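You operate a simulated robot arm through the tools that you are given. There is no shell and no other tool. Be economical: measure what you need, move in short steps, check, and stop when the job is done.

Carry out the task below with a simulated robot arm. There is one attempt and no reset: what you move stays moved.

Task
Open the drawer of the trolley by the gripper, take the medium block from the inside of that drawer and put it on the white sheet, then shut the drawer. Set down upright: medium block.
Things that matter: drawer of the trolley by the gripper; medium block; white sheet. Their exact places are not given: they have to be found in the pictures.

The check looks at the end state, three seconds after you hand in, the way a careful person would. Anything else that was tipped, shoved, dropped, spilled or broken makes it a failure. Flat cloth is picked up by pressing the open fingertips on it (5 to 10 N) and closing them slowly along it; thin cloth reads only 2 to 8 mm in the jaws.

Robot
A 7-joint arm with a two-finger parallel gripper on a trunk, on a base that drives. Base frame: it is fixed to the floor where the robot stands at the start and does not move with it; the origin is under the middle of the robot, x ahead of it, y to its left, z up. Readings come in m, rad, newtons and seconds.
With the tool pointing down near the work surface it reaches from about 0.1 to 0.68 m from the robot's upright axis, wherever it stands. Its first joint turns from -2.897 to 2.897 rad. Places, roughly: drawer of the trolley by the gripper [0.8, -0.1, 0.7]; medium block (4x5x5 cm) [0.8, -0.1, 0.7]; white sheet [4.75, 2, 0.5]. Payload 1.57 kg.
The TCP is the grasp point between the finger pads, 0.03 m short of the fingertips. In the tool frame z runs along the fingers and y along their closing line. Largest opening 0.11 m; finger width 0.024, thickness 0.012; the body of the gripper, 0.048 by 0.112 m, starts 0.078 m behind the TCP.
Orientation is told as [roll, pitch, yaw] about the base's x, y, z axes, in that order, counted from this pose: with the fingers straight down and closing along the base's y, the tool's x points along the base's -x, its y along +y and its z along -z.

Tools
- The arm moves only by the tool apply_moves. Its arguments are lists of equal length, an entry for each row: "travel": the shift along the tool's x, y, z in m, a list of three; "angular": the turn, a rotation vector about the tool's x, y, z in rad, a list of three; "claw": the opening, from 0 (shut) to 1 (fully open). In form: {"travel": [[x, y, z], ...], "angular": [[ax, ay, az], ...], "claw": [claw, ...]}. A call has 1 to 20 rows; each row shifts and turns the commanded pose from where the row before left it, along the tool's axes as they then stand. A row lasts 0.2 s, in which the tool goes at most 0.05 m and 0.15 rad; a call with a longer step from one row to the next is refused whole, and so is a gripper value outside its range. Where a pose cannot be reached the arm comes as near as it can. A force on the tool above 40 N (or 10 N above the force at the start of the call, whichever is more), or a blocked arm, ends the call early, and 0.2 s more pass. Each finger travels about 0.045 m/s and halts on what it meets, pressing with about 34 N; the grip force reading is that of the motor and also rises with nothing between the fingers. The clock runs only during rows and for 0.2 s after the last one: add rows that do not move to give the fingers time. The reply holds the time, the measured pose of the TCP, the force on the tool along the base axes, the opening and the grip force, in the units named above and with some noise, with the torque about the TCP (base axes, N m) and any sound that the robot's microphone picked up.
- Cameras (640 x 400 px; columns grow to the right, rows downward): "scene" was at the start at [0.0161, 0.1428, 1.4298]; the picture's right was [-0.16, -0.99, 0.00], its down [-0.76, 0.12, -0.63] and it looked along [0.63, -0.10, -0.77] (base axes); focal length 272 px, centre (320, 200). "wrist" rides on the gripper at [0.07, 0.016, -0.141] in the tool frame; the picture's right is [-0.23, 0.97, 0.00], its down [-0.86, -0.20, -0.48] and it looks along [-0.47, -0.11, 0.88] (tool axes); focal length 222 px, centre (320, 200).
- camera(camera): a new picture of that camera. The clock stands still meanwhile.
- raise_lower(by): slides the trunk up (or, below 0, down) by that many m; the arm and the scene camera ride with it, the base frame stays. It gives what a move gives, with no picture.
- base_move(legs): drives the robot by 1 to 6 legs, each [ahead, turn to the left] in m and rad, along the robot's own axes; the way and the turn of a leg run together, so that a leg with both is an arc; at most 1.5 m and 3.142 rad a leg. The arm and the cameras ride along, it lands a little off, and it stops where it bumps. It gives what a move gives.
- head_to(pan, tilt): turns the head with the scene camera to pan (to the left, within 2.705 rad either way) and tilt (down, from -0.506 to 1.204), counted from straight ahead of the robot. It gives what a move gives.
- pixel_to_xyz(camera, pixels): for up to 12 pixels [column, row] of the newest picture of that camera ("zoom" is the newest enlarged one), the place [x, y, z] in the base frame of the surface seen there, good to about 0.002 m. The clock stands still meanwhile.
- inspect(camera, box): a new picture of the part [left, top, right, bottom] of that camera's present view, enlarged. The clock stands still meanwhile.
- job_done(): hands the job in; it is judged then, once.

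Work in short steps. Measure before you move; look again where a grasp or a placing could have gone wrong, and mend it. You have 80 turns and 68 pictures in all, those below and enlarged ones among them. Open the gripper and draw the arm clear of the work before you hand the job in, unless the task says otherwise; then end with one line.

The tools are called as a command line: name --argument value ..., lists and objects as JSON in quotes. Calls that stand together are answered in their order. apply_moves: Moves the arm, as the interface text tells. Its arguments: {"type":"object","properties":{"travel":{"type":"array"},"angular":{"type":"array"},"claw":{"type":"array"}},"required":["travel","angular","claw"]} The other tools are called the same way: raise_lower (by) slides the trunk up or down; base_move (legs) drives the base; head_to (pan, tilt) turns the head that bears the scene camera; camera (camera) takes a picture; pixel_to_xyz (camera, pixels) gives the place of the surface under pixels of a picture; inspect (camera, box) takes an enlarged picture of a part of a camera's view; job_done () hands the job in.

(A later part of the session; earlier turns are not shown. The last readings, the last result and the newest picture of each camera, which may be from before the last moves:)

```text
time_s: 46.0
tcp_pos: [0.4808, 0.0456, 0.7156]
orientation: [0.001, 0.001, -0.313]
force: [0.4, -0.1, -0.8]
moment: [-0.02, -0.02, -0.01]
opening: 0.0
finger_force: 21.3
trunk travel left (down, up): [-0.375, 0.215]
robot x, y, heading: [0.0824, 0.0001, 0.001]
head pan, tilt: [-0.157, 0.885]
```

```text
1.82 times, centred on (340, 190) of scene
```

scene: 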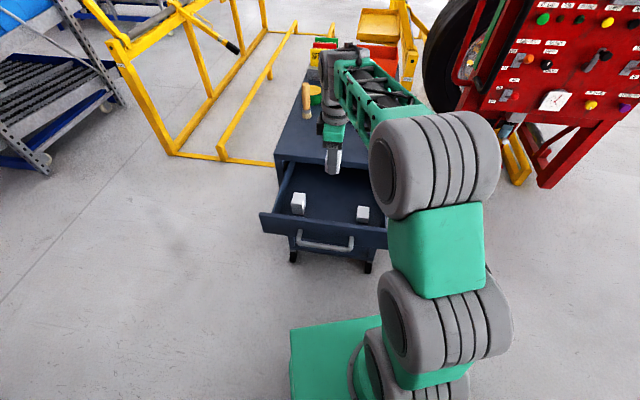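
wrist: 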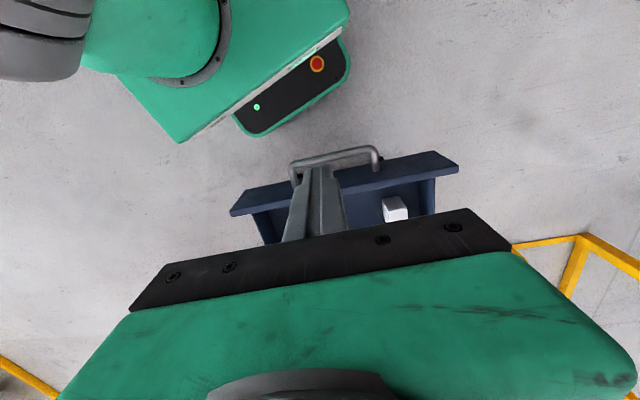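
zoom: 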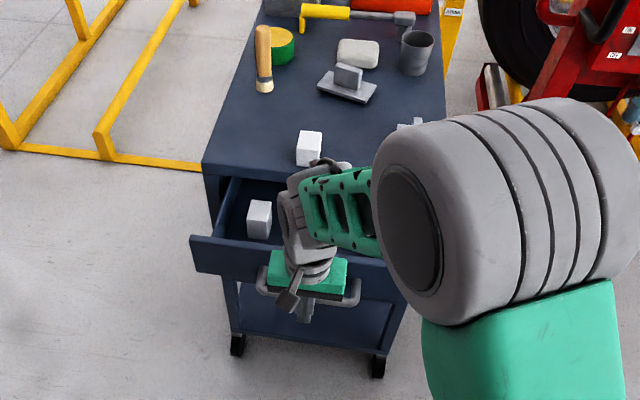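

The drawer is closing without load. I push 0.09 m more, then check clearance between the wrist housing and the block on the table.

apply_moves --travel '[[-0.015, 0, 0], [-0.015, 0, 0], [-0.015, 0, 0], [-0.015, 0, 0], [-0.015, 0, 0], [-0.015, 0, 0]]' --angular '[[0, 0, 0], [0, 0, 0], [0, 0, 0], [0, 0, 0], [0, 0, 0], [0, 0, 0]]' --claw '[0, 0, 0, 0, 0, 0]'

inspect --camera "scene" --box '[260, 120, 380, 240]'

pixel_to_xyz --camera "zoom" --pixels '[[250, 100], [270, 110], [290, 130], [280, 150], [300, 170], [310, 120], [330, 140]]'

```text
time_s: 47.4
tcp_pos: [0.564, 0.0174, 0.7145]
orientation: [0.0, 0.0, -0.313]
force: [-0.2, 0.6, 0.0]
moment: [-0.01, -0.02, -0.01]
opening: 0.0
finger_force: 21.7
trunk travel left (down, up): [-0.375, 0.215]
robot x, y, heading: [0.0819, -0.0013, 0.001]
head pan, tilt: [-0.157, 0.885]
```

```text
3.33 times, centred on (320, 180) of scene
```

zoom: 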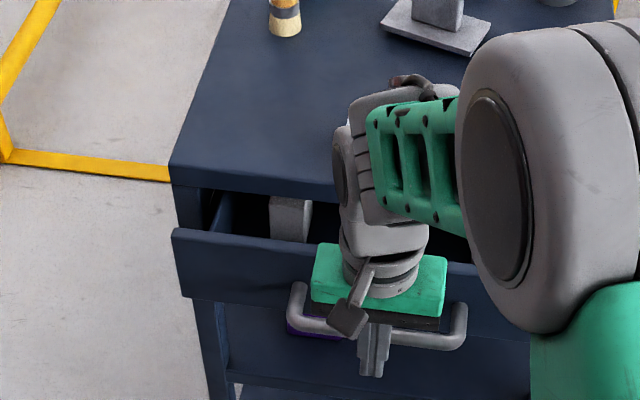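

```text
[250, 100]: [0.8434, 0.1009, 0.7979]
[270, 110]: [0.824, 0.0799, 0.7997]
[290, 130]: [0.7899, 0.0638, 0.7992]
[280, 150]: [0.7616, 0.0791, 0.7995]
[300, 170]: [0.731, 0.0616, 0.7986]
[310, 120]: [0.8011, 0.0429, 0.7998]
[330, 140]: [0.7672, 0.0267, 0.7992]
```

The block is hidden behind the wrist housing. I measure the housing's height there.

pixel_to_xyz --camera "zoom" --pixels '[[340, 130], [340, 160], [342, 195], [350, 220], [350, 245], [375, 150], [385, 235], [400, 215]]'

camera --camera "wrist"

```text
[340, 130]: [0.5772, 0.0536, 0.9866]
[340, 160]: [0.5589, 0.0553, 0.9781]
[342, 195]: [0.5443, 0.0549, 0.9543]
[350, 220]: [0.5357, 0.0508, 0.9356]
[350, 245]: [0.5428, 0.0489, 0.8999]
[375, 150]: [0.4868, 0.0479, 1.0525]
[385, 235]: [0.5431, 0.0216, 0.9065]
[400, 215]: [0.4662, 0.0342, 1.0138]
```

```text
37 pictures are left
```

wrist: 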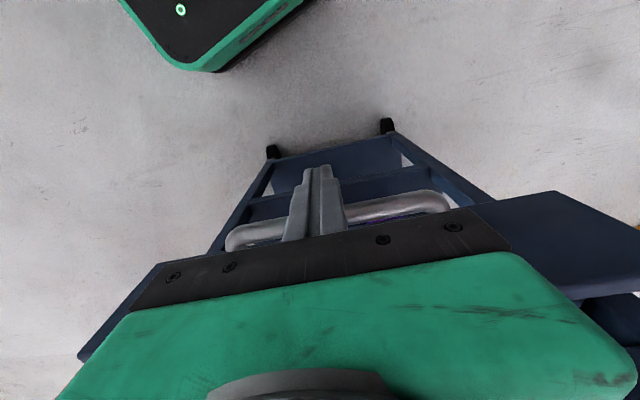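

The housing stays above z 0.9 and behind the block, so there's room. I push the last 5–6 cm, slowing at the end.

apply_moves --travel '[[-0.012, 0, 0], [-0.012, 0, 0], [-0.012, 0, 0], [-0.008, 0, 0], [-0.005, 0, 0], [-0.004, 0, 0], [-0.003, 0, 0], [-0.003, 0, 0], [0, 0, 0]]' --angular '[[0, 0, 0], [0, 0, 0], [0, 0, 0], [0, 0, 0], [0, 0, 0], [0, 0, 0], [0, 0, 0], [0, 0, 0], [0, 0, 0]]' --claw '[0, 0, 0, 0, 0, 0, 0, 0, 0]'

inspect --camera "scene" --box '[260, 120, 380, 240]'

```text
time_s: 49.4
tcp_pos: [0.6173, 0.0029, 0.713]
orientation: [-0.001, 0.004, -0.31]
force: [-22.9, 13.4, 4.9]
moment: [-0.24, -0.04, 0.03]
opening: 0.0
finger_force: 21.2
trunk travel left (down, up): [-0.375, 0.215]
robot x, y, heading: [0.084, -0.0007, -0.001]
head pan, tilt: [-0.157, 0.885]
```

```text
3.33 times, centred on (320, 180) of scene
```

zoom: 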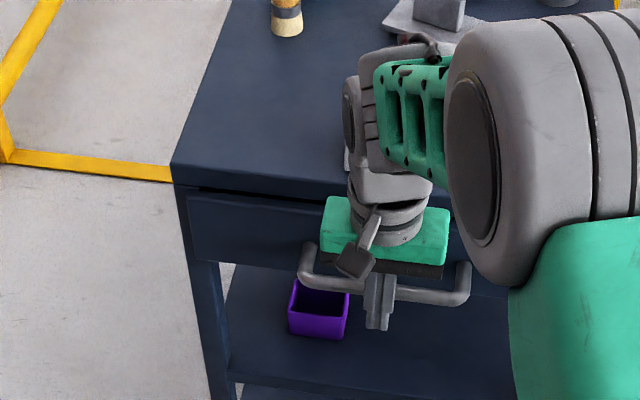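

The drawer is flush and pushing now reads 26 N, so it's shut. I back off, rise, and look at the block on the table.

apply_moves --travel '[[0.015, 0, 0], [0.03, 0, 0], [0.04, 0, 0], [0.03, 0, 0], [0.03, 0, -0.03], [0, 0, -0.04], [0, 0, -0.04], [0, 0, -0.04]]' --angular '[[0, 0, 0], [0, 0, 0], [0, 0, 0], [0, 0, 0], [0, 0, 0], [0, 0, 0], [0, 0, 0], [0, 0, 0]]' --claw '[0, 0, 0, 0, 0.2, 0.5, 0.7, 0.8]'

inspect --camera "scene" --box '[250, 90, 400, 240]'

```text
time_s: 51.2
tcp_pos: [0.4846, 0.0472, 0.8653]
orientation: [0.001, -0.001, -0.312]
force: [-0.5, -0.3, 0.3]
moment: [0.01, 0.02, -0.01]
opening: 0.0803
finger_force: 0.1
trunk travel left (down, up): [-0.375, 0.215]
robot x, y, heading: [0.0786, -0.0058, -0.001]
head pan, tilt: [-0.157, 0.885]
```

```text
2.67 times, centred on (325, 165) of scene
```

zoom: 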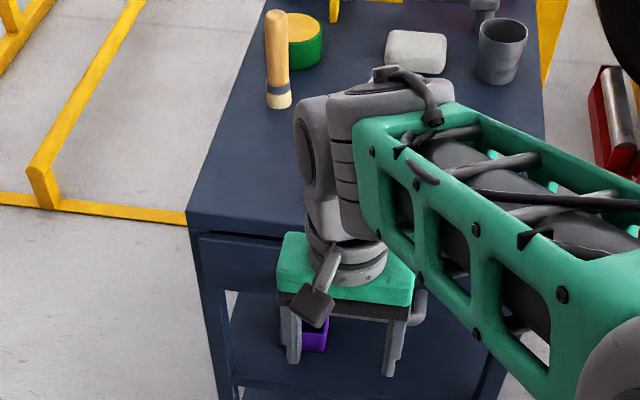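

I tilt the tool forward by 0.9 rad about its closing axis, so the fingers point ahead and down.

apply_moves --travel '[[0, 0, 0], [0, 0, 0], [0, 0, 0], [0, 0, 0], [0, 0, 0], [0, 0, 0], [0, 0, 0]]' --angular '[[0, -0.15, 0], [0, -0.15, 0], [0, -0.15, 0], [0, -0.15, 0], [0, -0.15, 0], [0, -0.15, 0], [0, 0, 0]]' --claw '[0.8, 0.8, 0.8, 0.8, 0.8, 0.8, 0.8]'

camera --camera "wrist"

inspect --camera "scene" --box '[250, 90, 400, 240]'

```text
time_s: 52.8
tcp_pos: [0.4825, 0.0462, 0.8637]
orientation: [0.0, -0.902, -0.314]
force: [-0.3, -0.4, 0.0]
moment: [0.01, 0.01, -0.01]
opening: 0.088
finger_force: 0.0
trunk travel left (down, up): [-0.375, 0.215]
robot x, y, heading: [0.082, 0.0016, -0.0]
head pan, tilt: [-0.157, 0.885]
```

```text
34 pictures are left
```

wrist: 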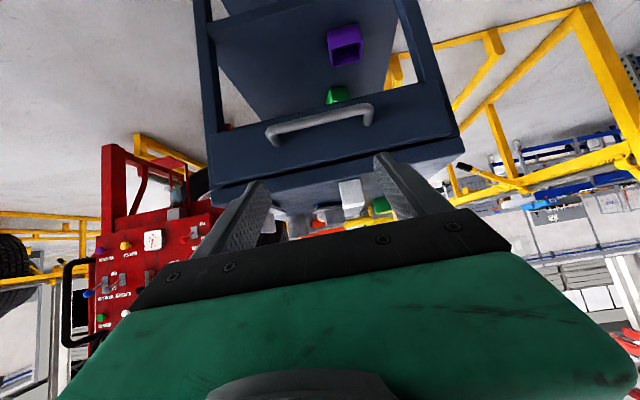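

```text
2.67 times, centred on (325, 165) of scene
```

zoom: 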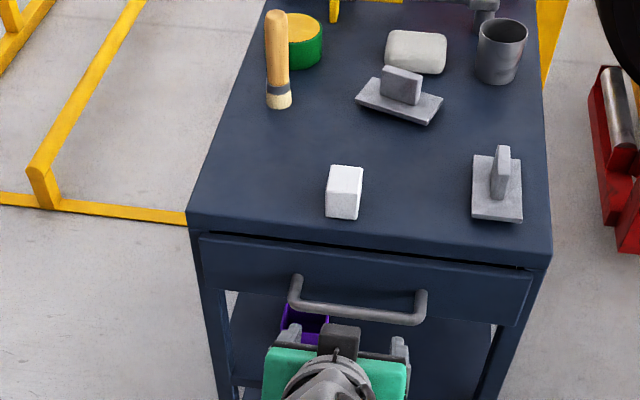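

The block stands clear near the table edge and the drawer is flush. I measure the block's corners.

pixel_to_xyz --camera "zoom" --pixels '[[333, 168], [361, 170], [356, 194], [328, 192], [329, 214], [355, 217], [344, 180], [215, 260], [500, 300]]'

```text
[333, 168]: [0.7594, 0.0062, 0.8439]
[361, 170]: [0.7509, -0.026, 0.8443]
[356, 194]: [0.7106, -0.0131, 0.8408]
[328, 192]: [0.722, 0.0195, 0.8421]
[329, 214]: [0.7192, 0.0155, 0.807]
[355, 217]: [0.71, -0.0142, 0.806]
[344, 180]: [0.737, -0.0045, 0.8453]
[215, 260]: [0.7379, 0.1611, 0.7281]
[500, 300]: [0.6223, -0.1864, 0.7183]
```

The block centre is (0.736,-0.003) with its top at 0.845 on the 0.80 table. I move to a standoff 0.12 m back along the tool axis and check.

apply_moves --travel '[[-0.027, 0.006, 0.0202], [-0.027, 0.006, 0.0202], [-0.027, 0.006, 0.0202], [-0.027, 0.006, 0.0202], [-0.027, 0.006, 0.0202], [0, 0, 0]]' --angular '[[0, 0, 0], [0, 0, 0], [0, 0, 0], [0, 0, 0], [0, 0, 0], [0, 0, 0]]' --claw '[0.8, 0.8, 0.8, 0.8, 0.8, 0.8]'

camera --camera "wrist"

```text
time_s: 54.2
tcp_pos: [0.6471, 0.0238, 0.9077]
orientation: [-0.001, -0.898, -0.313]
force: [-1.0, 0.0, 0.4]
moment: [-0.02, 0.02, -0.02]
opening: 0.0882
finger_force: 0.1
trunk travel left (down, up): [-0.375, 0.215]
robot x, y, heading: [0.0781, -0.0018, 0.001]
head pan, tilt: [-0.157, 0.885]
```

```text
32 pictures are left
```

wrist: 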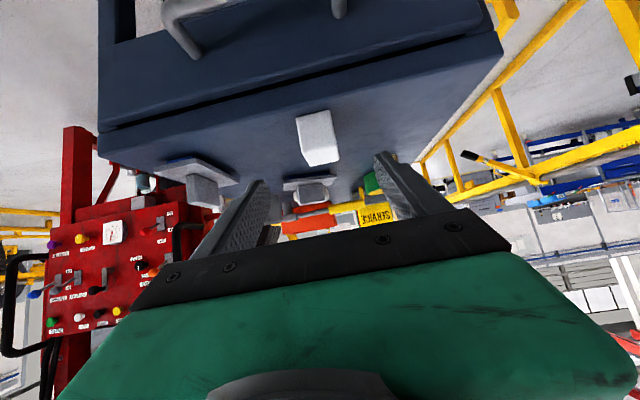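

The block is between the fingers, at (318,138). I advance 0.12 m along the tool axis and close fully.

apply_moves --travel '[[0, 0, 0.025], [0, 0, 0.025], [0, 0, 0.025], [0, 0, 0.02], [0, 0, 0.015], [0, 0, 0.009], [0, 0, 0], [0, 0, 0], [0, 0, 0], [0, 0, 0], [0, 0, 0], [0, 0, 0]]' --angular '[[0, 0, 0], [0, 0, 0], [0, 0, 0], [0, 0, 0], [0, 0, 0], [0, 0, 0], [0, 0, 0], [0, 0, 0], [0, 0, 0], [0, 0, 0], [0, 0, 0], [0, 0, 0]]' --claw '[0.8, 0.8, 0.8, 0.8, 0.8, 0.8, 0.8, 0, 0, 0, 0, 0]'

camera --camera "wrist"

```text
time_s: 56.8
tcp_pos: [0.7365, -0.0024, 0.8313]
orientation: [-0.001, -0.897, -0.313]
force: [-0.2, -0.2, -0.1]
moment: [-0.02, 0.04, 0.03]
opening: 0.0398
finger_force: 33.3
trunk travel left (down, up): [-0.375, 0.215]
robot x, y, heading: [0.0809, -0.0007, 0.003]
head pan, tilt: [-0.157, 0.885]
```

```text
31 pictures are left
```

wrist: 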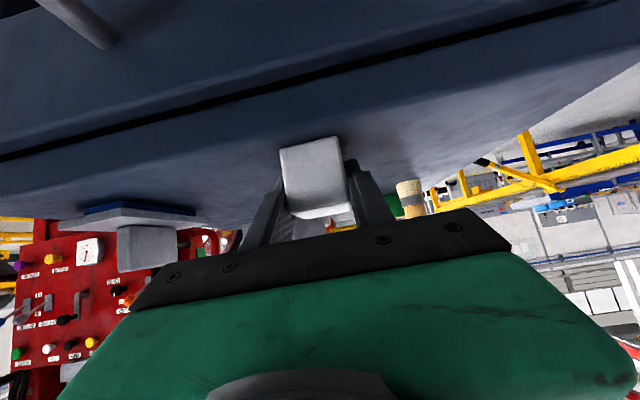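

Gripped on the 4 cm width at 33 N. I lift straight up slowly by 0.1 m and check.

apply_moves --travel '[[-0.004, 0, -0.003], [-0.008, 0, -0.006], [-0.0098, 0, -0.0078], [-0.0098, 0, -0.0078], [-0.0098, 0, -0.0078], [-0.0098, 0, -0.0078], [-0.0098, 0, -0.0078], [-0.008, 0, -0.006], [-0.004, 0, -0.003], [0, 0, 0]]' --angular '[[0, 0, 0], [0, 0, 0], [0, 0, 0], [0, 0, 0], [0, 0, 0], [0, 0, 0], [0, 0, 0], [0, 0, 0], [0, 0, 0], [0, 0, 0]]' --claw '[0, 0, 0, 0, 0, 0, 0, 0, 0, 0]'

camera --camera "wrist"

head_to --pan 0.75 --tilt 0.35

camera --camera "scene"

```text
time_s: 59.0
tcp_pos: [0.7353, -0.0043, 0.9249]
orientation: [0.0, -0.899, -0.311]
force: [-0.1, 0.5, -1.6]
moment: [0.01, 0.04, 0.01]
opening: 0.0398
finger_force: 34.2
trunk travel left (down, up): [-0.375, 0.215]
robot x, y, heading: [0.0822, -0.0024, 0.0]
head pan, tilt: [-0.157, 0.885]
```

```text
30 pictures are left
```

wrist: 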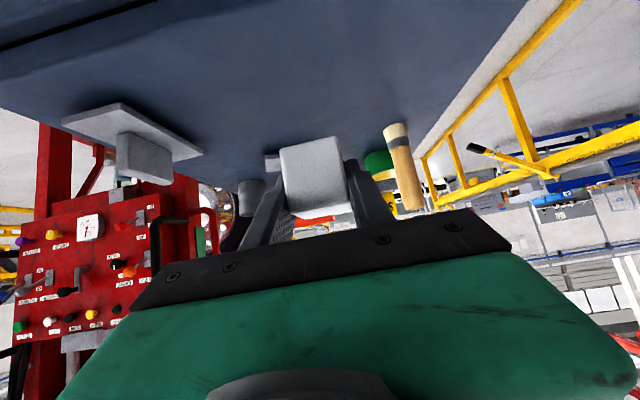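

```text
time_s: 60.2
tcp_pos: [0.7365, -0.0051, 0.9234]
orientation: [0.0, -0.898, -0.311]
force: [0.0, -0.4, -2.1]
moment: [0.03, -0.02, -0.03]
opening: 0.0397
finger_force: 34.0
trunk travel left (down, up): [-0.375, 0.215]
robot x, y, heading: [0.082, -0.0025, -0.001]
head pan, tilt: [0.75, 0.351]
```

```text
29 pictures are left
```

scene: 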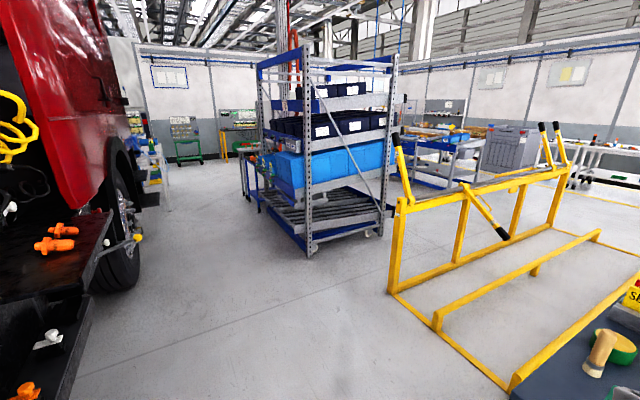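

The block is held. For the route I measure the floor corners of the rack, the yellow frame and the cart.

pixel_to_xyz --camera "scene" --pixels '[[310, 255], [381, 235], [393, 293], [512, 388], [436, 326], [403, 205], [594, 232], [410, 182], [465, 185], [250, 205], [560, 170], [445, 190]]'

inspect --camera "scene" --box '[370, 110, 510, 210]'

```text
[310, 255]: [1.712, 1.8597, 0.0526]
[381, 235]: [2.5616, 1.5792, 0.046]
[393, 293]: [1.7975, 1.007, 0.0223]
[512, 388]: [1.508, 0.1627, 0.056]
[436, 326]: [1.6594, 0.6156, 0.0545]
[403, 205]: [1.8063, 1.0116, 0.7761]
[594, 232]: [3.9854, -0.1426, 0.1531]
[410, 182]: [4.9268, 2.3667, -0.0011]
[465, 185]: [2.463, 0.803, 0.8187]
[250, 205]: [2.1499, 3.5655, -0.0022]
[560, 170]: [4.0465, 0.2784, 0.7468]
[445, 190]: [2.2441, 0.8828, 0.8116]
```

```text
4.00 times, centred on (440, 160) of scene
```

zoom: 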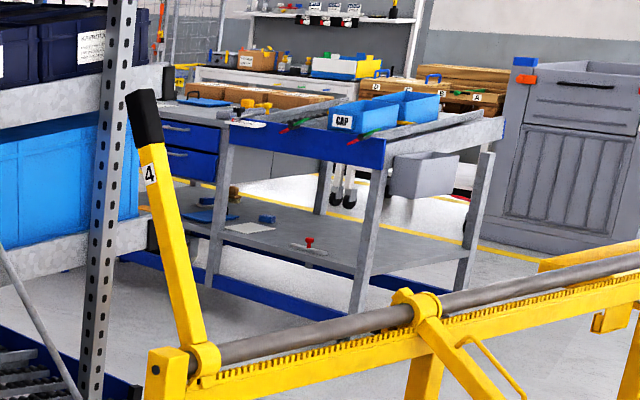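

I measure the cart's legs, rails and the sheet corners in the zoom.

pixel_to_xyz --camera "zoom" --pixels '[[226, 229], [250, 222], [275, 229], [250, 234], [213, 280], [356, 300], [226, 145], [384, 165], [300, 150], [463, 285], [180, 215], [309, 245]]'

```text
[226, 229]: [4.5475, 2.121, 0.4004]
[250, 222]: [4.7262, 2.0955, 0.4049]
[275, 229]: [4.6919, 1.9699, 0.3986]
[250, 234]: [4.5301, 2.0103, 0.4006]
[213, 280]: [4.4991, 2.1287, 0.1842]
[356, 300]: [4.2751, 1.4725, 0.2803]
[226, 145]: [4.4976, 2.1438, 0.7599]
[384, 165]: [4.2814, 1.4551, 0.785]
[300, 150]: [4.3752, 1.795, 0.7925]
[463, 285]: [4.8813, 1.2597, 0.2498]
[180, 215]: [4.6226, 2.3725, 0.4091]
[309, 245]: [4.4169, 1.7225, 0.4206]
```

The sheet is centred near (4.62,2.05) at z 0.40, just behind the cart's left front leg, under rails at about 0.76. The gap between rack and yellow frame is about 0.78 m over a short length; I check handle 4's lean and then tuck the arm.

pixel_to_xyz --camera "scene" --pixels '[[397, 135], [397, 145], [404, 180], [408, 200], [400, 215], [386, 215], [366, 200], [311, 240], [319, 170], [544, 127], [300, 236], [380, 230]]'

apply_moves --travel '[[-0.0078, 0, -0.0062], [-0.0117, 0, -0.0093], [-0.0117, 0, -0.0093], [-0.0117, 0, -0.0093], [-0.0117, 0, -0.0093], [-0.0117, 0, -0.0093], [0.012, 0, -0.016], [0.0124, 0, -0.0157], [0.0124, 0, -0.0157], [0.0124, 0, -0.0157], [0.0124, 0, -0.0157], [0.0124, 0, -0.0157], [0.0124, 0, -0.0157], [0.0124, 0, -0.0157], [0.0124, 0, -0.0157], [0.0124, 0, -0.0157], [0.0124, 0, -0.0157], [0.0124, 0, -0.0157], [0.0124, 0, -0.0157], [0.0124, 0, -0.0157]]' --angular '[[0, 0, 0], [0, 0, 0], [0, 0, 0], [0, 0, 0], [0, 0, 0], [0, 0, 0], [0, 0, 0], [0, 0, 0], [0, 0, 0], [0, 0, 0], [0, 0, 0], [0, 0, 0], [0, 0, 0], [0, 0, 0], [0, 0, 0], [0, 0, 0], [0, 0, 0], [0, 0, 0], [0, 0, 0], [0, 0, 0]]' --claw '[0, 0, 0, 0, 0, 0, 0, 0, 0, 0, 0, 0, 0, 0, 0, 0, 0, 0, 0, 0]'

head_to --pan -0.157 --tilt 0.885

camera --camera "scene"

```text
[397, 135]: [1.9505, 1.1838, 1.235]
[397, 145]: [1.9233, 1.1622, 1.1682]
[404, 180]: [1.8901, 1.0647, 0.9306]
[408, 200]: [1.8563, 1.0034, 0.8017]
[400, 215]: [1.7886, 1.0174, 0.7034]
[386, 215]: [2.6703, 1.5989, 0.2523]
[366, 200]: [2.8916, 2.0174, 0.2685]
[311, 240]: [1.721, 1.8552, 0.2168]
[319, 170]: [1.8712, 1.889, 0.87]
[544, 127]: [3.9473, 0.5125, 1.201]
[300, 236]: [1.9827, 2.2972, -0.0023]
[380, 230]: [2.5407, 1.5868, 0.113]
```

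```text
time_s: 64.4
tcp_pos: [0.4707, 0.0818, 1.0116]
orientation: [0.0, -0.9, -0.313]
force: [0.8, -0.1, -1.7]
moment: [0.01, -0.04, 0.0]
opening: 0.0394
finger_force: 34.4
trunk travel left (down, up): [-0.375, 0.215]
robot x, y, heading: [0.0825, 0.0008, 0.003]
head pan, tilt: [0.75, 0.351]
```

```text
time_s: 65.6
tcp_pos: [0.4705, 0.0822, 1.0117]
orientation: [-0.001, -0.9, -0.314]
force: [-0.7, 0.4, -1.8]
moment: [-0.01, 0.0, -0.04]
opening: 0.0397
finger_force: 33.9
trunk travel left (down, up): [-0.375, 0.215]
robot x, y, heading: [0.0805, 0.0007, -0.004]
head pan, tilt: [-0.157, 0.885]
```

```text
27 pictures are left
```

scene: 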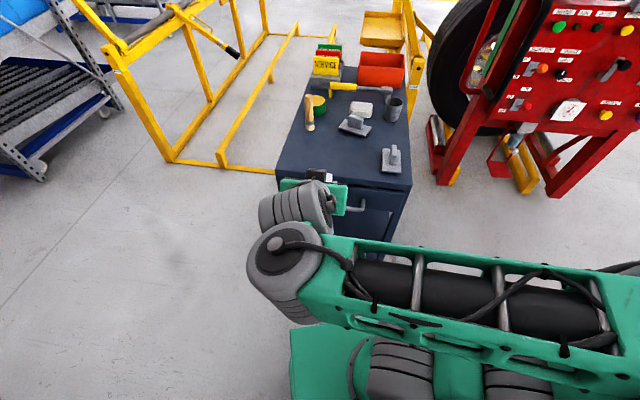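

The forearm now folds out to the right. I measure where the elbow lies.

pixel_to_xyz --camera "scene" --pixels '[[280, 250], [350, 245], [470, 260], [610, 275], [630, 350], [560, 360], [400, 355], [310, 345], [300, 310], [320, 190]]'

head_to --pan -0.9 --tilt 1.0

camera --camera "scene"

```text
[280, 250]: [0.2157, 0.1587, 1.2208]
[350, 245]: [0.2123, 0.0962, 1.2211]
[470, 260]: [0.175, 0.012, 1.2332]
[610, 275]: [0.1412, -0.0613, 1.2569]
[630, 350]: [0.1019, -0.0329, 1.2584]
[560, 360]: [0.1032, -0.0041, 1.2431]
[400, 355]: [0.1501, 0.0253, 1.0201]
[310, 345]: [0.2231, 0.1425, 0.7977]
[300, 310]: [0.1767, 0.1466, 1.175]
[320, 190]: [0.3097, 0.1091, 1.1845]
```

```text
time_s: 66.7
tcp_pos: [0.4712, 0.0813, 1.0112]
orientation: [0.0, -0.9, -0.313]
force: [-0.3, -0.3, -2.5]
moment: [0.0, 0.0, 0.02]
opening: 0.0396
finger_force: 34.0
trunk travel left (down, up): [-0.375, 0.215]
robot x, y, heading: [0.0841, 0.0016, 0.001]
head pan, tilt: [-0.901, 1.0]
```

```text
26 pictures are left
```

scene: 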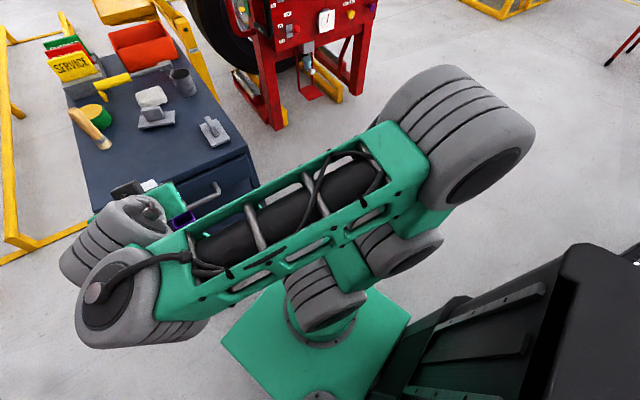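

I measure the elbow's outer extent and the base edge.

pixel_to_xyz --camera "scene" --pixels '[[450, 85], [520, 130], [430, 100], [490, 170], [390, 250], [400, 320], [230, 340], [130, 290], [560, 260]]'

```text
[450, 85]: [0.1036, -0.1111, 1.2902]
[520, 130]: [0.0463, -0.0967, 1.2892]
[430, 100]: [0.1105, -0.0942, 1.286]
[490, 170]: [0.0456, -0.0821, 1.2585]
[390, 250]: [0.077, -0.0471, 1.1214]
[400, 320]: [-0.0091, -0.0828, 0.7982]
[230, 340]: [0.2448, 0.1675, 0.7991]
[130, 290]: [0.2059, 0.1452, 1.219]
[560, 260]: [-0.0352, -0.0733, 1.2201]
```

The arm is folded within ±0.2 m of the robot's axis, so it fits the gap. I turn left and drive to the gap's entry at about (1.26,1.62).

base_move --legs '[[0, 0.941], [1.0, 0], [1.0, 0]]'

head_to --pan -1.2 --tilt 0.6

camera --camera "scene"

```text
time_s: 79.0
tcp_pos: [1.4057, 1.9645, 1.0119]
orientation: [0.001, -0.896, 0.625]
force: [-0.2, 0.2, -1.4]
moment: [-0.02, 0.0, 0.02]
opening: 0.0398
finger_force: 33.4
trunk travel left (down, up): [-0.375, 0.215]
robot x, y, heading: [1.2406, 1.6036, 0.939]
head pan, tilt: [-0.901, 1.0]
```

```text
time_s: 79.9
tcp_pos: [1.4068, 1.9629, 1.0118]
orientation: [0.0, -0.899, 0.626]
force: [0.1, 0.8, -1.7]
moment: [0.0, 0.04, -0.02]
opening: 0.0396
finger_force: 34.5
trunk travel left (down, up): [-0.375, 0.215]
robot x, y, heading: [1.245, 1.6029, 0.944]
head pan, tilt: [-1.201, 0.6]
```

```text
25 pictures are left
```

scene: 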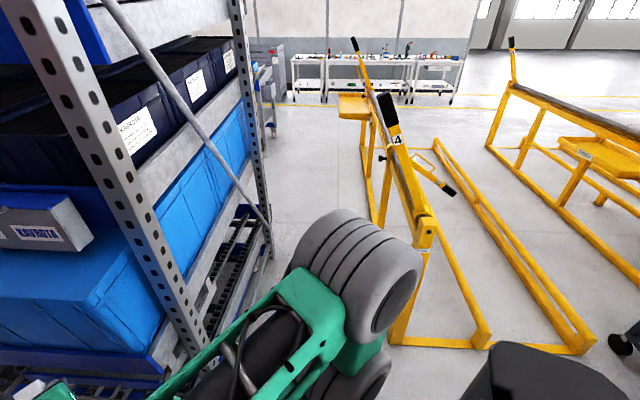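

Turning right would swing the hand close to the rack, so I turn left the long way round instead, to heading -0.314.

base_move --legs '[[0, 2.5], [0, 2.527]]'

head_to --pan 0.0 --tilt 0.7

camera --camera "scene"

```text
time_s: 92.2
tcp_pos: [1.6392, 1.5605, 1.0116]
orientation: [0.001, -0.899, -0.621]
force: [-0.3, -0.4, -3.0]
moment: [0.0, 0.01, -0.05]
opening: 0.0399
finger_force: 34.1
trunk travel left (down, up): [-0.375, 0.215]
robot x, y, heading: [1.246, 1.6016, -0.308]
head pan, tilt: [-1.201, 0.6]
```

```text
time_s: 93.6
tcp_pos: [1.6395, 1.5595, 1.0118]
orientation: [0.001, -0.899, -0.621]
force: [-0.2, 0.0, -1.4]
moment: [0.06, 0.0, 0.01]
opening: 0.0398
finger_force: 34.1
trunk travel left (down, up): [-0.375, 0.215]
robot x, y, heading: [1.2445, 1.5997, -0.301]
head pan, tilt: [0.0, 0.7]
```

```text
24 pictures are left
```

scene: 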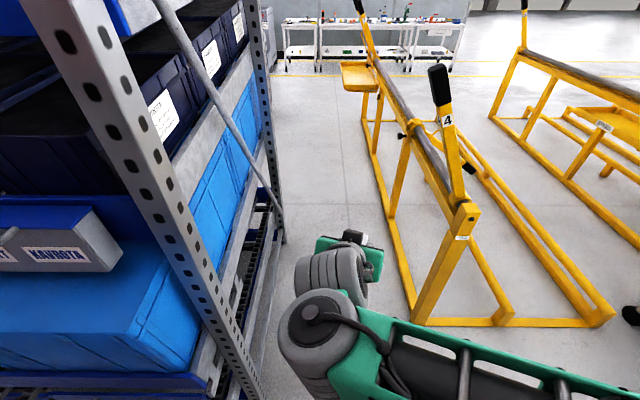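

Now facing through the gap. I measure both sides of it from here.

pixel_to_xyz --camera "scene" --pixels '[[205, 270], [150, 150], [280, 180], [270, 90], [255, 380], [420, 315], [395, 240], [372, 155], [437, 75], [465, 210], [365, 80], [290, 245]]'

```text
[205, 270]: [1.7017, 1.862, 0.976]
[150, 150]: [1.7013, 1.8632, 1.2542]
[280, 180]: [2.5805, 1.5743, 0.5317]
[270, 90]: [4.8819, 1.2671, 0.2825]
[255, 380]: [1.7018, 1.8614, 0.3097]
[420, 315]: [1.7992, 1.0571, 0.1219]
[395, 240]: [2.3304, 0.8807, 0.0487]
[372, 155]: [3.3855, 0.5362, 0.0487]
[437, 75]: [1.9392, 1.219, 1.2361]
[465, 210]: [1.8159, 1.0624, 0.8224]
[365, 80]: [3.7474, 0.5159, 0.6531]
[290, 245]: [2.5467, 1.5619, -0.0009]
```

Floor clearance is 1.56–2.27 across, with me at 1.906, but handle 4 leans in to 1.76 at z 1.24. I raise the trunk so the elbow clears it, and look down at the right side of the robot.

raise_lower --by 0.2

head_to --pan -1.7 --tilt 1.1

camera --camera "scene"

pixel_to_xyz --camera "scene" --pixels '[[100, 200], [200, 200], [320, 100], [320, 200], [320, 300], [450, 150], [450, 250], [550, 200], [400, 350], [200, 320]]'

```text
time_s: 95.7
tcp_pos: [1.6389, 1.5598, 1.2124]
orientation: [-0.001, -0.9, -0.619]
force: [0.1, 0.4, -1.9]
moment: [0.01, 0.0, 0.01]
opening: 0.0396
finger_force: 33.8
trunk travel left (down, up): [-0.575, 0.015]
robot x, y, heading: [1.2408, 1.6012, -0.304]
head pan, tilt: [0.0, 0.7]
```

```text
time_s: 97.5
tcp_pos: [1.6384, 1.5598, 1.2125]
orientation: [-0.001, -0.899, -0.62]
force: [0.2, 0.1, -2.9]
moment: [0.0, 0.03, -0.02]
opening: 0.0397
finger_force: 33.3
trunk travel left (down, up): [-0.575, 0.015]
robot x, y, heading: [1.2414, 1.6021, -0.308]
head pan, tilt: [-1.7, 1.1]
```

```text
23 pictures are left
```

scene: 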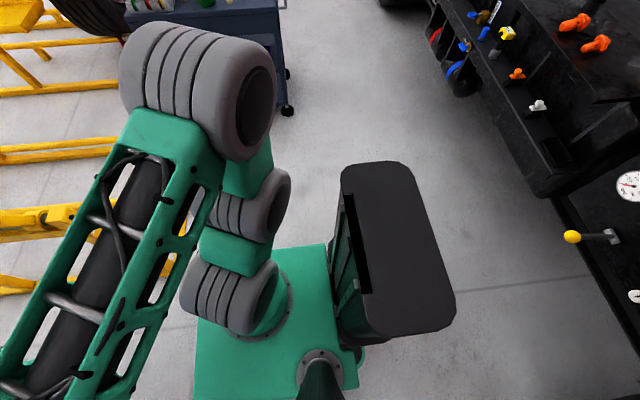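

```text
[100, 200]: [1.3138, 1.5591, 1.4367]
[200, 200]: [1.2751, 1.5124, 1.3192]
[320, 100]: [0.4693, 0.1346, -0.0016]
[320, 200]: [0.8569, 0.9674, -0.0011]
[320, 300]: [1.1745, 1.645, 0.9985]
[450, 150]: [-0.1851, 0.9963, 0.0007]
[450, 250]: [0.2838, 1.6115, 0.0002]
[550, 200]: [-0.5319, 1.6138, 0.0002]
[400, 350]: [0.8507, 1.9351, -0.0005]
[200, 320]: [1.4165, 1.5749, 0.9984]
```

I measure the trunk column's and elbow's outline.

pixel_to_xyz --camera "scene" --pixels '[[350, 172], [400, 170], [440, 300], [380, 320], [150, 40], [230, 50], [265, 80], [220, 120], [250, 200], [330, 250]]'

```text
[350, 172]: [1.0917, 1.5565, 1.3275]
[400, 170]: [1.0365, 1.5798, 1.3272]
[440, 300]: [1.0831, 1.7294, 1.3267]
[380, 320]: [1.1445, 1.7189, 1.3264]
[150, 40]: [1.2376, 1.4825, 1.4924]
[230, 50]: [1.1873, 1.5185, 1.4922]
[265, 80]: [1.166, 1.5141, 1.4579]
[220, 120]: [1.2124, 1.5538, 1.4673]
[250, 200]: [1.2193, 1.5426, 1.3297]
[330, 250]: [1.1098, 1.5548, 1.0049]
```

The column and arm stay within about ±0.14 m of the axis, so the gap is passable. I drive 1.7 m straight through.

base_move --legs '[[0.9, -0.006], [0.8, 0]]'

head_to --pan 0.9 --tilt 0.55

camera --camera "scene"

```text
time_s: 101.2
tcp_pos: [2.3417, 1.3251, 1.2145]
orientation: [0.002, -0.902, -0.648]
force: [-1.3, 0.5, -1.4]
moment: [-0.02, 0.03, 0.03]
opening: 0.0397
finger_force: 34.0
trunk travel left (down, up): [-0.575, 0.015]
robot x, y, heading: [1.9489, 1.3748, -0.329]
head pan, tilt: [-1.7, 1.1]
stopped in leg 1: the robot was blocked; the commanded pose is now the measured one
```

```text
time_s: 103.5
tcp_pos: [2.3424, 1.3252, 1.215]
orientation: [0.001, -0.903, -0.643]
force: [0.1, -0.5, -1.6]
moment: [-0.01, 0.03, 0.02]
opening: 0.0394
finger_force: 34.3
trunk travel left (down, up): [-0.575, 0.015]
robot x, y, heading: [1.9539, 1.3722, -0.319]
head pan, tilt: [0.901, 0.55]
```

```text
22 pictures are left
```

scene: 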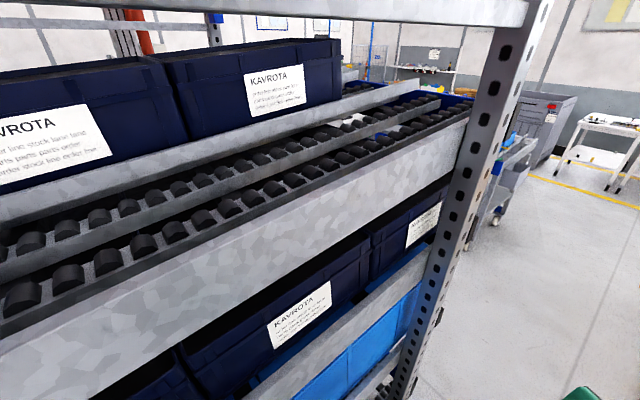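

The base was blocked at (1.95,1.37). I look down right and left to see what it touches.

head_to --pan -0.9 --tilt 1.15

camera --camera "scene"

head_to --pan 1.0 --tilt 1.2

camera --camera "scene"

```text
time_s: 105.3
tcp_pos: [2.3421, 1.3261, 1.2134]
orientation: [0.0, -0.904, -0.643]
force: [0.3, 0.5, -1.4]
moment: [-0.01, 0.02, -0.02]
opening: 0.0396
finger_force: 33.5
trunk travel left (down, up): [-0.575, 0.015]
robot x, y, heading: [1.9499, 1.3681, -0.328]
head pan, tilt: [-0.901, 1.15]
```

```text
21 pictures are left
```

scene: 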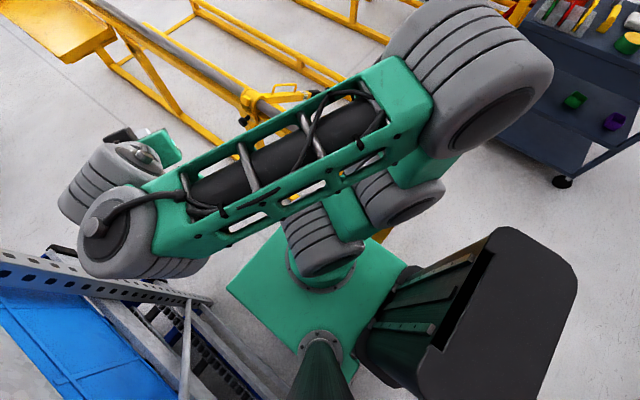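

```text
time_s: 107.2
tcp_pos: [2.342, 1.3276, 1.2146]
orientation: [0.003, -0.903, -0.641]
force: [0.6, -0.3, -2.1]
moment: [0.02, 0.03, 0.01]
opening: 0.0396
finger_force: 33.8
trunk travel left (down, up): [-0.575, 0.015]
robot x, y, heading: [1.9524, 1.3743, -0.323]
head pan, tilt: [1.0, 1.201]
```

```text
20 pictures are left
```

scene: 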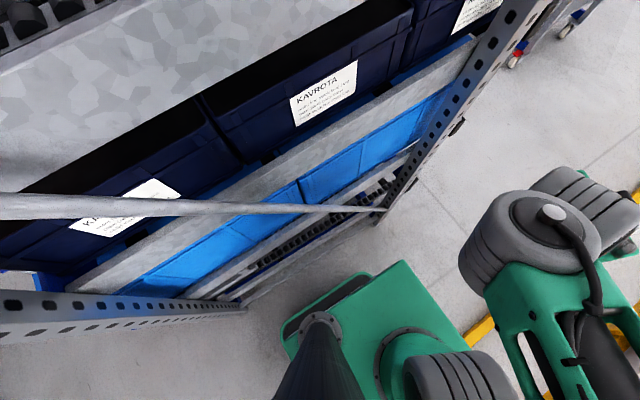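

The left side is clear. On the right, yellow shows beside the pedestal, so I look straight there.

head_to --pan -1.3 --tilt 0.9

camera --camera "scene"

```text
time_s: 109.3
tcp_pos: [2.3425, 1.3269, 1.2143]
orientation: [0.001, -0.904, -0.643]
force: [0.7, 0.3, -2.0]
moment: [-0.02, 0.01, 0.01]
opening: 0.0398
finger_force: 34.3
trunk travel left (down, up): [-0.575, 0.015]
robot x, y, heading: [1.9539, 1.3744, -0.322]
head pan, tilt: [-1.3, 0.901]
```

```text
19 pictures are left
```

scene: 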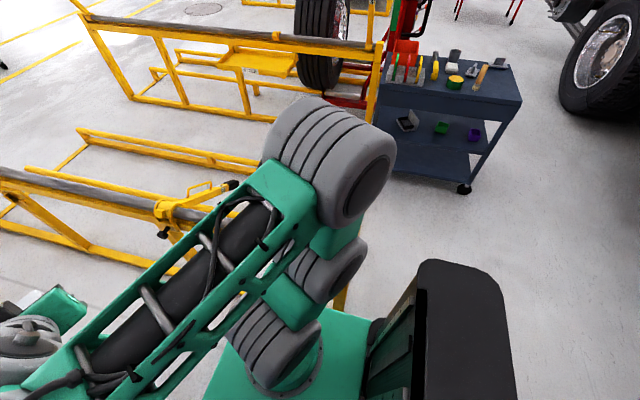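

I measure arm parts near the handle and the yellow piece at (342,300).

pixel_to_xyz --camera "scene" --pixels '[[342, 300], [300, 110], [375, 140], [385, 180], [340, 215], [335, 240], [360, 250], [350, 280], [290, 270], [235, 295], [235, 185], [355, 330]]'

```text
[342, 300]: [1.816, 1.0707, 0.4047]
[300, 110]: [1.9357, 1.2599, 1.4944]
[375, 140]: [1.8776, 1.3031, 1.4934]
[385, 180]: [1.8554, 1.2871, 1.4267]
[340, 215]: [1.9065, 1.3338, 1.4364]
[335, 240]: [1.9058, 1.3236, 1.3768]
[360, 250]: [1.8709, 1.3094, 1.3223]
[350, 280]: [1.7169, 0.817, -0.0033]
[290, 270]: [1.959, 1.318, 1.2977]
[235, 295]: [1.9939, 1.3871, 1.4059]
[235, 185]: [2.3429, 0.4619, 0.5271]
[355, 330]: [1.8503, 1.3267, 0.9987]
```

The likely contact is between the shoulder roller, now at z≈1.3, and handle 4's tip. I back out 0.55 m, lower the trunk so the arm passes below the lean, and check the handle.

base_move --legs '[[-0.55, 0]]'

raise_lower --by -0.5

head_to --pan -0.3 --tilt 0.3

camera --camera "scene"

```text
time_s: 112.5
tcp_pos: [1.8313, 1.4959, 1.2109]
orientation: [0.0, -0.893, -0.647]
force: [-0.5, 0.9, -2.0]
moment: [0.01, 0.0, 0.02]
opening: 0.0396
finger_force: 33.9
trunk travel left (down, up): [-0.575, 0.015]
robot x, y, heading: [1.4337, 1.5471, -0.325]
head pan, tilt: [-1.3, 0.901]
```

```text
refused: -0.5 is not a number from -0.4 to 0.4
```

```text
time_s: 113.8
tcp_pos: [1.8314, 1.4956, 1.2101]
orientation: [-0.002, -0.894, -0.646]
force: [-0.5, -0.4, -2.1]
moment: [0.01, -0.01, -0.03]
opening: 0.0397
finger_force: 34.0
trunk travel left (down, up): [-0.575, 0.015]
robot x, y, heading: [1.4348, 1.5454, -0.329]
head pan, tilt: [-0.3, 0.3]
```

```text
18 pictures are left
```

scene: 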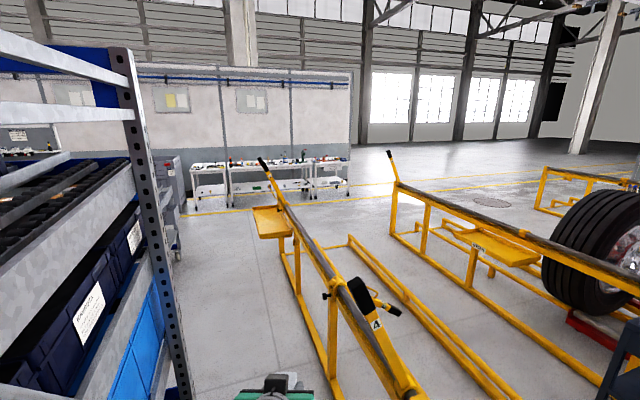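

Handle 4 seems to lean as before. I measure its tip and lower the trunk in two steps.

pixel_to_xyz --camera "scene" --pixels '[[350, 282], [354, 290], [362, 305], [372, 322], [400, 375]]'

raise_lower --by -0.4

raise_lower --by -0.15

```text
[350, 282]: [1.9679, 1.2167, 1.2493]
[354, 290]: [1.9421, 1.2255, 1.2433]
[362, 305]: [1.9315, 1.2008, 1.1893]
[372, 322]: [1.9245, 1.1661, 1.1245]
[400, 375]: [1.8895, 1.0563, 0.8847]
```

```text
time_s: 117.6
tcp_pos: [1.8316, 1.4956, 0.8093]
orientation: [-0.001, -0.895, -0.649]
force: [-0.1, -0.8, -2.0]
moment: [0.02, 0.02, 0.0]
opening: 0.0394
finger_force: 33.8
trunk travel left (down, up): [-0.175, 0.415]
robot x, y, heading: [1.436, 1.5464, -0.331]
head pan, tilt: [-0.3, 0.3]
```

```text
time_s: 119.3
tcp_pos: [1.8329, 1.496, 0.6596]
orientation: [0.0, -0.896, -0.649]
force: [-0.3, -0.9, -2.3]
moment: [0.02, 0.01, 0.02]
opening: 0.0397
finger_force: 34.0
trunk travel left (down, up): [-0.025, 0.565]
robot x, y, heading: [1.4329, 1.5462, -0.332]
head pan, tilt: [-0.3, 0.3]
```

Handle 4 is where it was. With the arm now low, I aim slightly left and drive through again.

base_move --legs '[[0, 0.05], [0.9, -0.02], [0.5, 0.0]]'

```text
time_s: 127.0
tcp_pos: [3.1595, 1.1105, 0.6597]
orientation: [-0.002, -0.896, -0.615]
force: [0.1, 0.6, -1.5]
moment: [0.01, -0.02, -0.01]
opening: 0.0399
finger_force: 34.0
trunk travel left (down, up): [-0.025, 0.565]
robot x, y, heading: [2.7574, 1.1495, -0.299]
head pan, tilt: [-0.3, 0.3]
```

Through the gap, now at (2.757,1.15). I turn toward the cart, drive most of the way, and look.

base_move --legs '[[0, 0.857], [0.9, 0]]'

head_to --pan -0.1 --tilt 0.4

camera --camera "scene"

```text
time_s: 133.9
tcp_pos: [3.8265, 1.8849, 0.6609]
orientation: [-0.002, -0.894, 0.228]
force: [0.0, 0.0, -2.7]
moment: [-0.02, 0.02, -0.02]
opening: 0.0397
finger_force: 34.2
trunk travel left (down, up): [-0.025, 0.565]
robot x, y, heading: [3.5325, 1.6148, 0.54]
head pan, tilt: [-0.3, 0.3]
```

```text
time_s: 134.6
tcp_pos: [3.8249, 1.8845, 0.6606]
orientation: [-0.003, -0.896, 0.228]
force: [-0.4, -0.6, -1.4]
moment: [0.01, 0.01, 0.0]
opening: 0.0398
finger_force: 34.3
trunk travel left (down, up): [-0.025, 0.565]
robot x, y, heading: [3.5292, 1.6101, 0.544]
head pan, tilt: [-0.099, 0.4]
```

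```text
17 pictures are left
```

scene: 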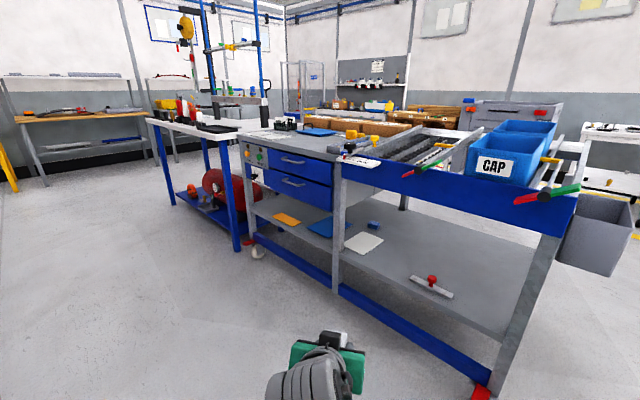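

The sheet is at (363,242), just right of the middle leg. I measure it, the leg, the rails and its neighbours.

pixel_to_xyz --camera "scene" --pixels '[[345, 243], [365, 232], [383, 238], [362, 253], [364, 242], [337, 260], [336, 292], [344, 165], [440, 195], [373, 225], [418, 282], [345, 292]]'

inspect --camera "scene" --box '[310, 140, 470, 310]'

```text
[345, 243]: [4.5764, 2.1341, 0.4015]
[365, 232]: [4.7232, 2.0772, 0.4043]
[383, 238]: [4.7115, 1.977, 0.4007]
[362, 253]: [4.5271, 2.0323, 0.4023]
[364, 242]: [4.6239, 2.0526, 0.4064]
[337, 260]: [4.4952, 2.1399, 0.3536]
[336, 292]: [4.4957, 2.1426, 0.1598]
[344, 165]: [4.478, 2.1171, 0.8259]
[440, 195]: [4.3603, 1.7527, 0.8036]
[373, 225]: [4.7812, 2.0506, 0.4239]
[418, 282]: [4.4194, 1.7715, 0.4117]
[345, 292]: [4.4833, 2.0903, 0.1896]
```

```text
2.35 times, centred on (390, 225) of scene
```

zoom: 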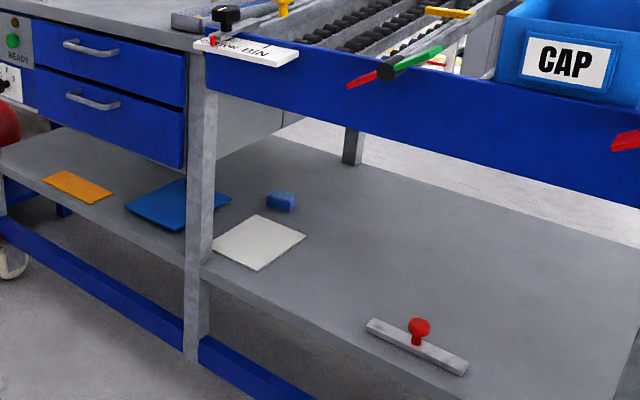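

I choose a target at about (4.617,2.043) and a standing point near (3.967,1.99), facing about 0.08, with the tool coming in from the right of the leg. I drive there.

base_move --legs '[[0, 0.176], [0.579, 0], [0, -0.64]]'

head_to --pan 0.0 --tilt 0.6

camera --camera "scene"

```text
time_s: 140.4
tcp_pos: [4.3577, 2.1121, 0.6607]
orientation: [-0.002, -0.896, -0.235]
force: [-0.2, -0.3, -1.9]
moment: [0.01, 0.01, -0.01]
opening: 0.0399
finger_force: 34.3
trunk travel left (down, up): [-0.025, 0.565]
robot x, y, heading: [3.9723, 2.003, 0.078]
head pan, tilt: [-0.099, 0.4]
```

```text
time_s: 141.1
tcp_pos: [4.3562, 2.1128, 0.6602]
orientation: [-0.002, -0.896, -0.233]
force: [0.5, -0.9, -1.7]
moment: [0.01, 0.01, 0.0]
opening: 0.0397
finger_force: 34.2
trunk travel left (down, up): [-0.025, 0.565]
robot x, y, heading: [3.971, 2.0011, 0.079]
head pan, tilt: [0.0, 0.6]
```

```text
15 pictures are left
```

scene: 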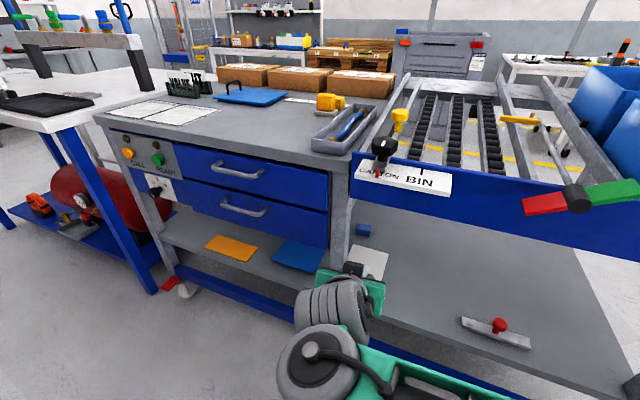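

The hand needs to go lower and right, then yaw left by 0.81 rad to come in past the leg. I do that in front of the cart.

apply_moves --travel '[[0.0172, 0, 0.0137], [0.0172, 0, 0.0137], [0.0172, 0, 0.0137], [0.0172, 0, 0.0137], [0.0172, 0, 0.0137], [-0.0076, -0.0237, 0.0095], [-0.0076, -0.0237, 0.0095], [-0.0076, -0.0237, 0.0095], [-0.0076, -0.0237, 0.0095], [-0.0076, -0.0237, 0.0095], [-0.0076, -0.0237, 0.0095], [-0.0076, -0.0237, 0.0095], [-0.0076, -0.0237, 0.0095], [0, 0, 0], [0, 0, 0], [0, 0, 0], [0, 0, 0], [0, 0, 0], [0, 0, 0], [0, 0, 0]]' --angular '[[0, 0, 0], [0, 0, 0], [0, 0, 0], [0, 0, 0], [0, 0, 0], [0, 0, 0], [0, 0, 0], [0, 0, 0], [0, 0, 0], [0, 0, 0], [0, 0, 0], [0, 0, 0], [0, 0, 0], [-0.1057, 0, -0.084], [-0.1057, 0, -0.084], [-0.1057, 0, -0.084], [-0.1057, 0, -0.084], [-0.1057, 0, -0.084], [-0.1057, 0, -0.084], [0, 0, 0]]' --claw '[0, 0, 0, 0, 0, 0, 0, 0, 0, 0, 0, 0, 0, 0, 0, 0, 0, 0, 0, 0]'

camera --camera "scene"

camera --camera "wrist"

```text
time_s: 143.3
tcp_pos: [4.3686, 2.0851, 0.5159]
orientation: [-0.073, -0.819, 0.102]
force: [-0.4, -0.6, -2.2]
moment: [-0.01, 0.03, 0.02]
opening: 0.0397
finger_force: 33.4
trunk travel left (down, up): [-0.025, 0.565]
robot x, y, heading: [3.9706, 1.9987, 0.078]
head pan, tilt: [0.0, 0.6]
stopped in row 10: the arm was blocked; the commanded pose is now the measured one
```

```text
14 pictures are left
```

scene: 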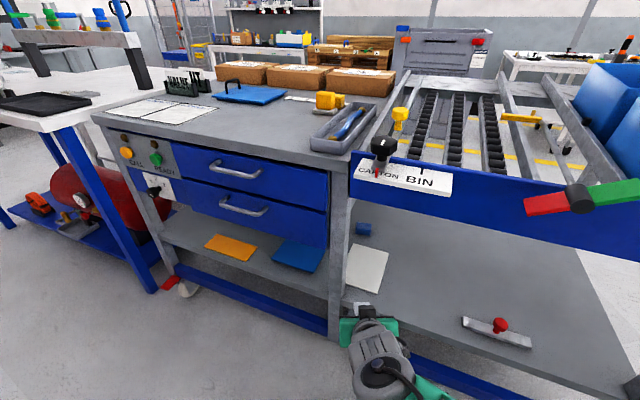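

```text
13 pictures are left
```

wrist: 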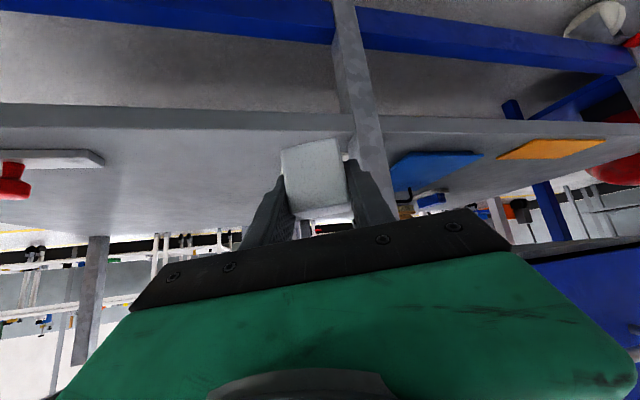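

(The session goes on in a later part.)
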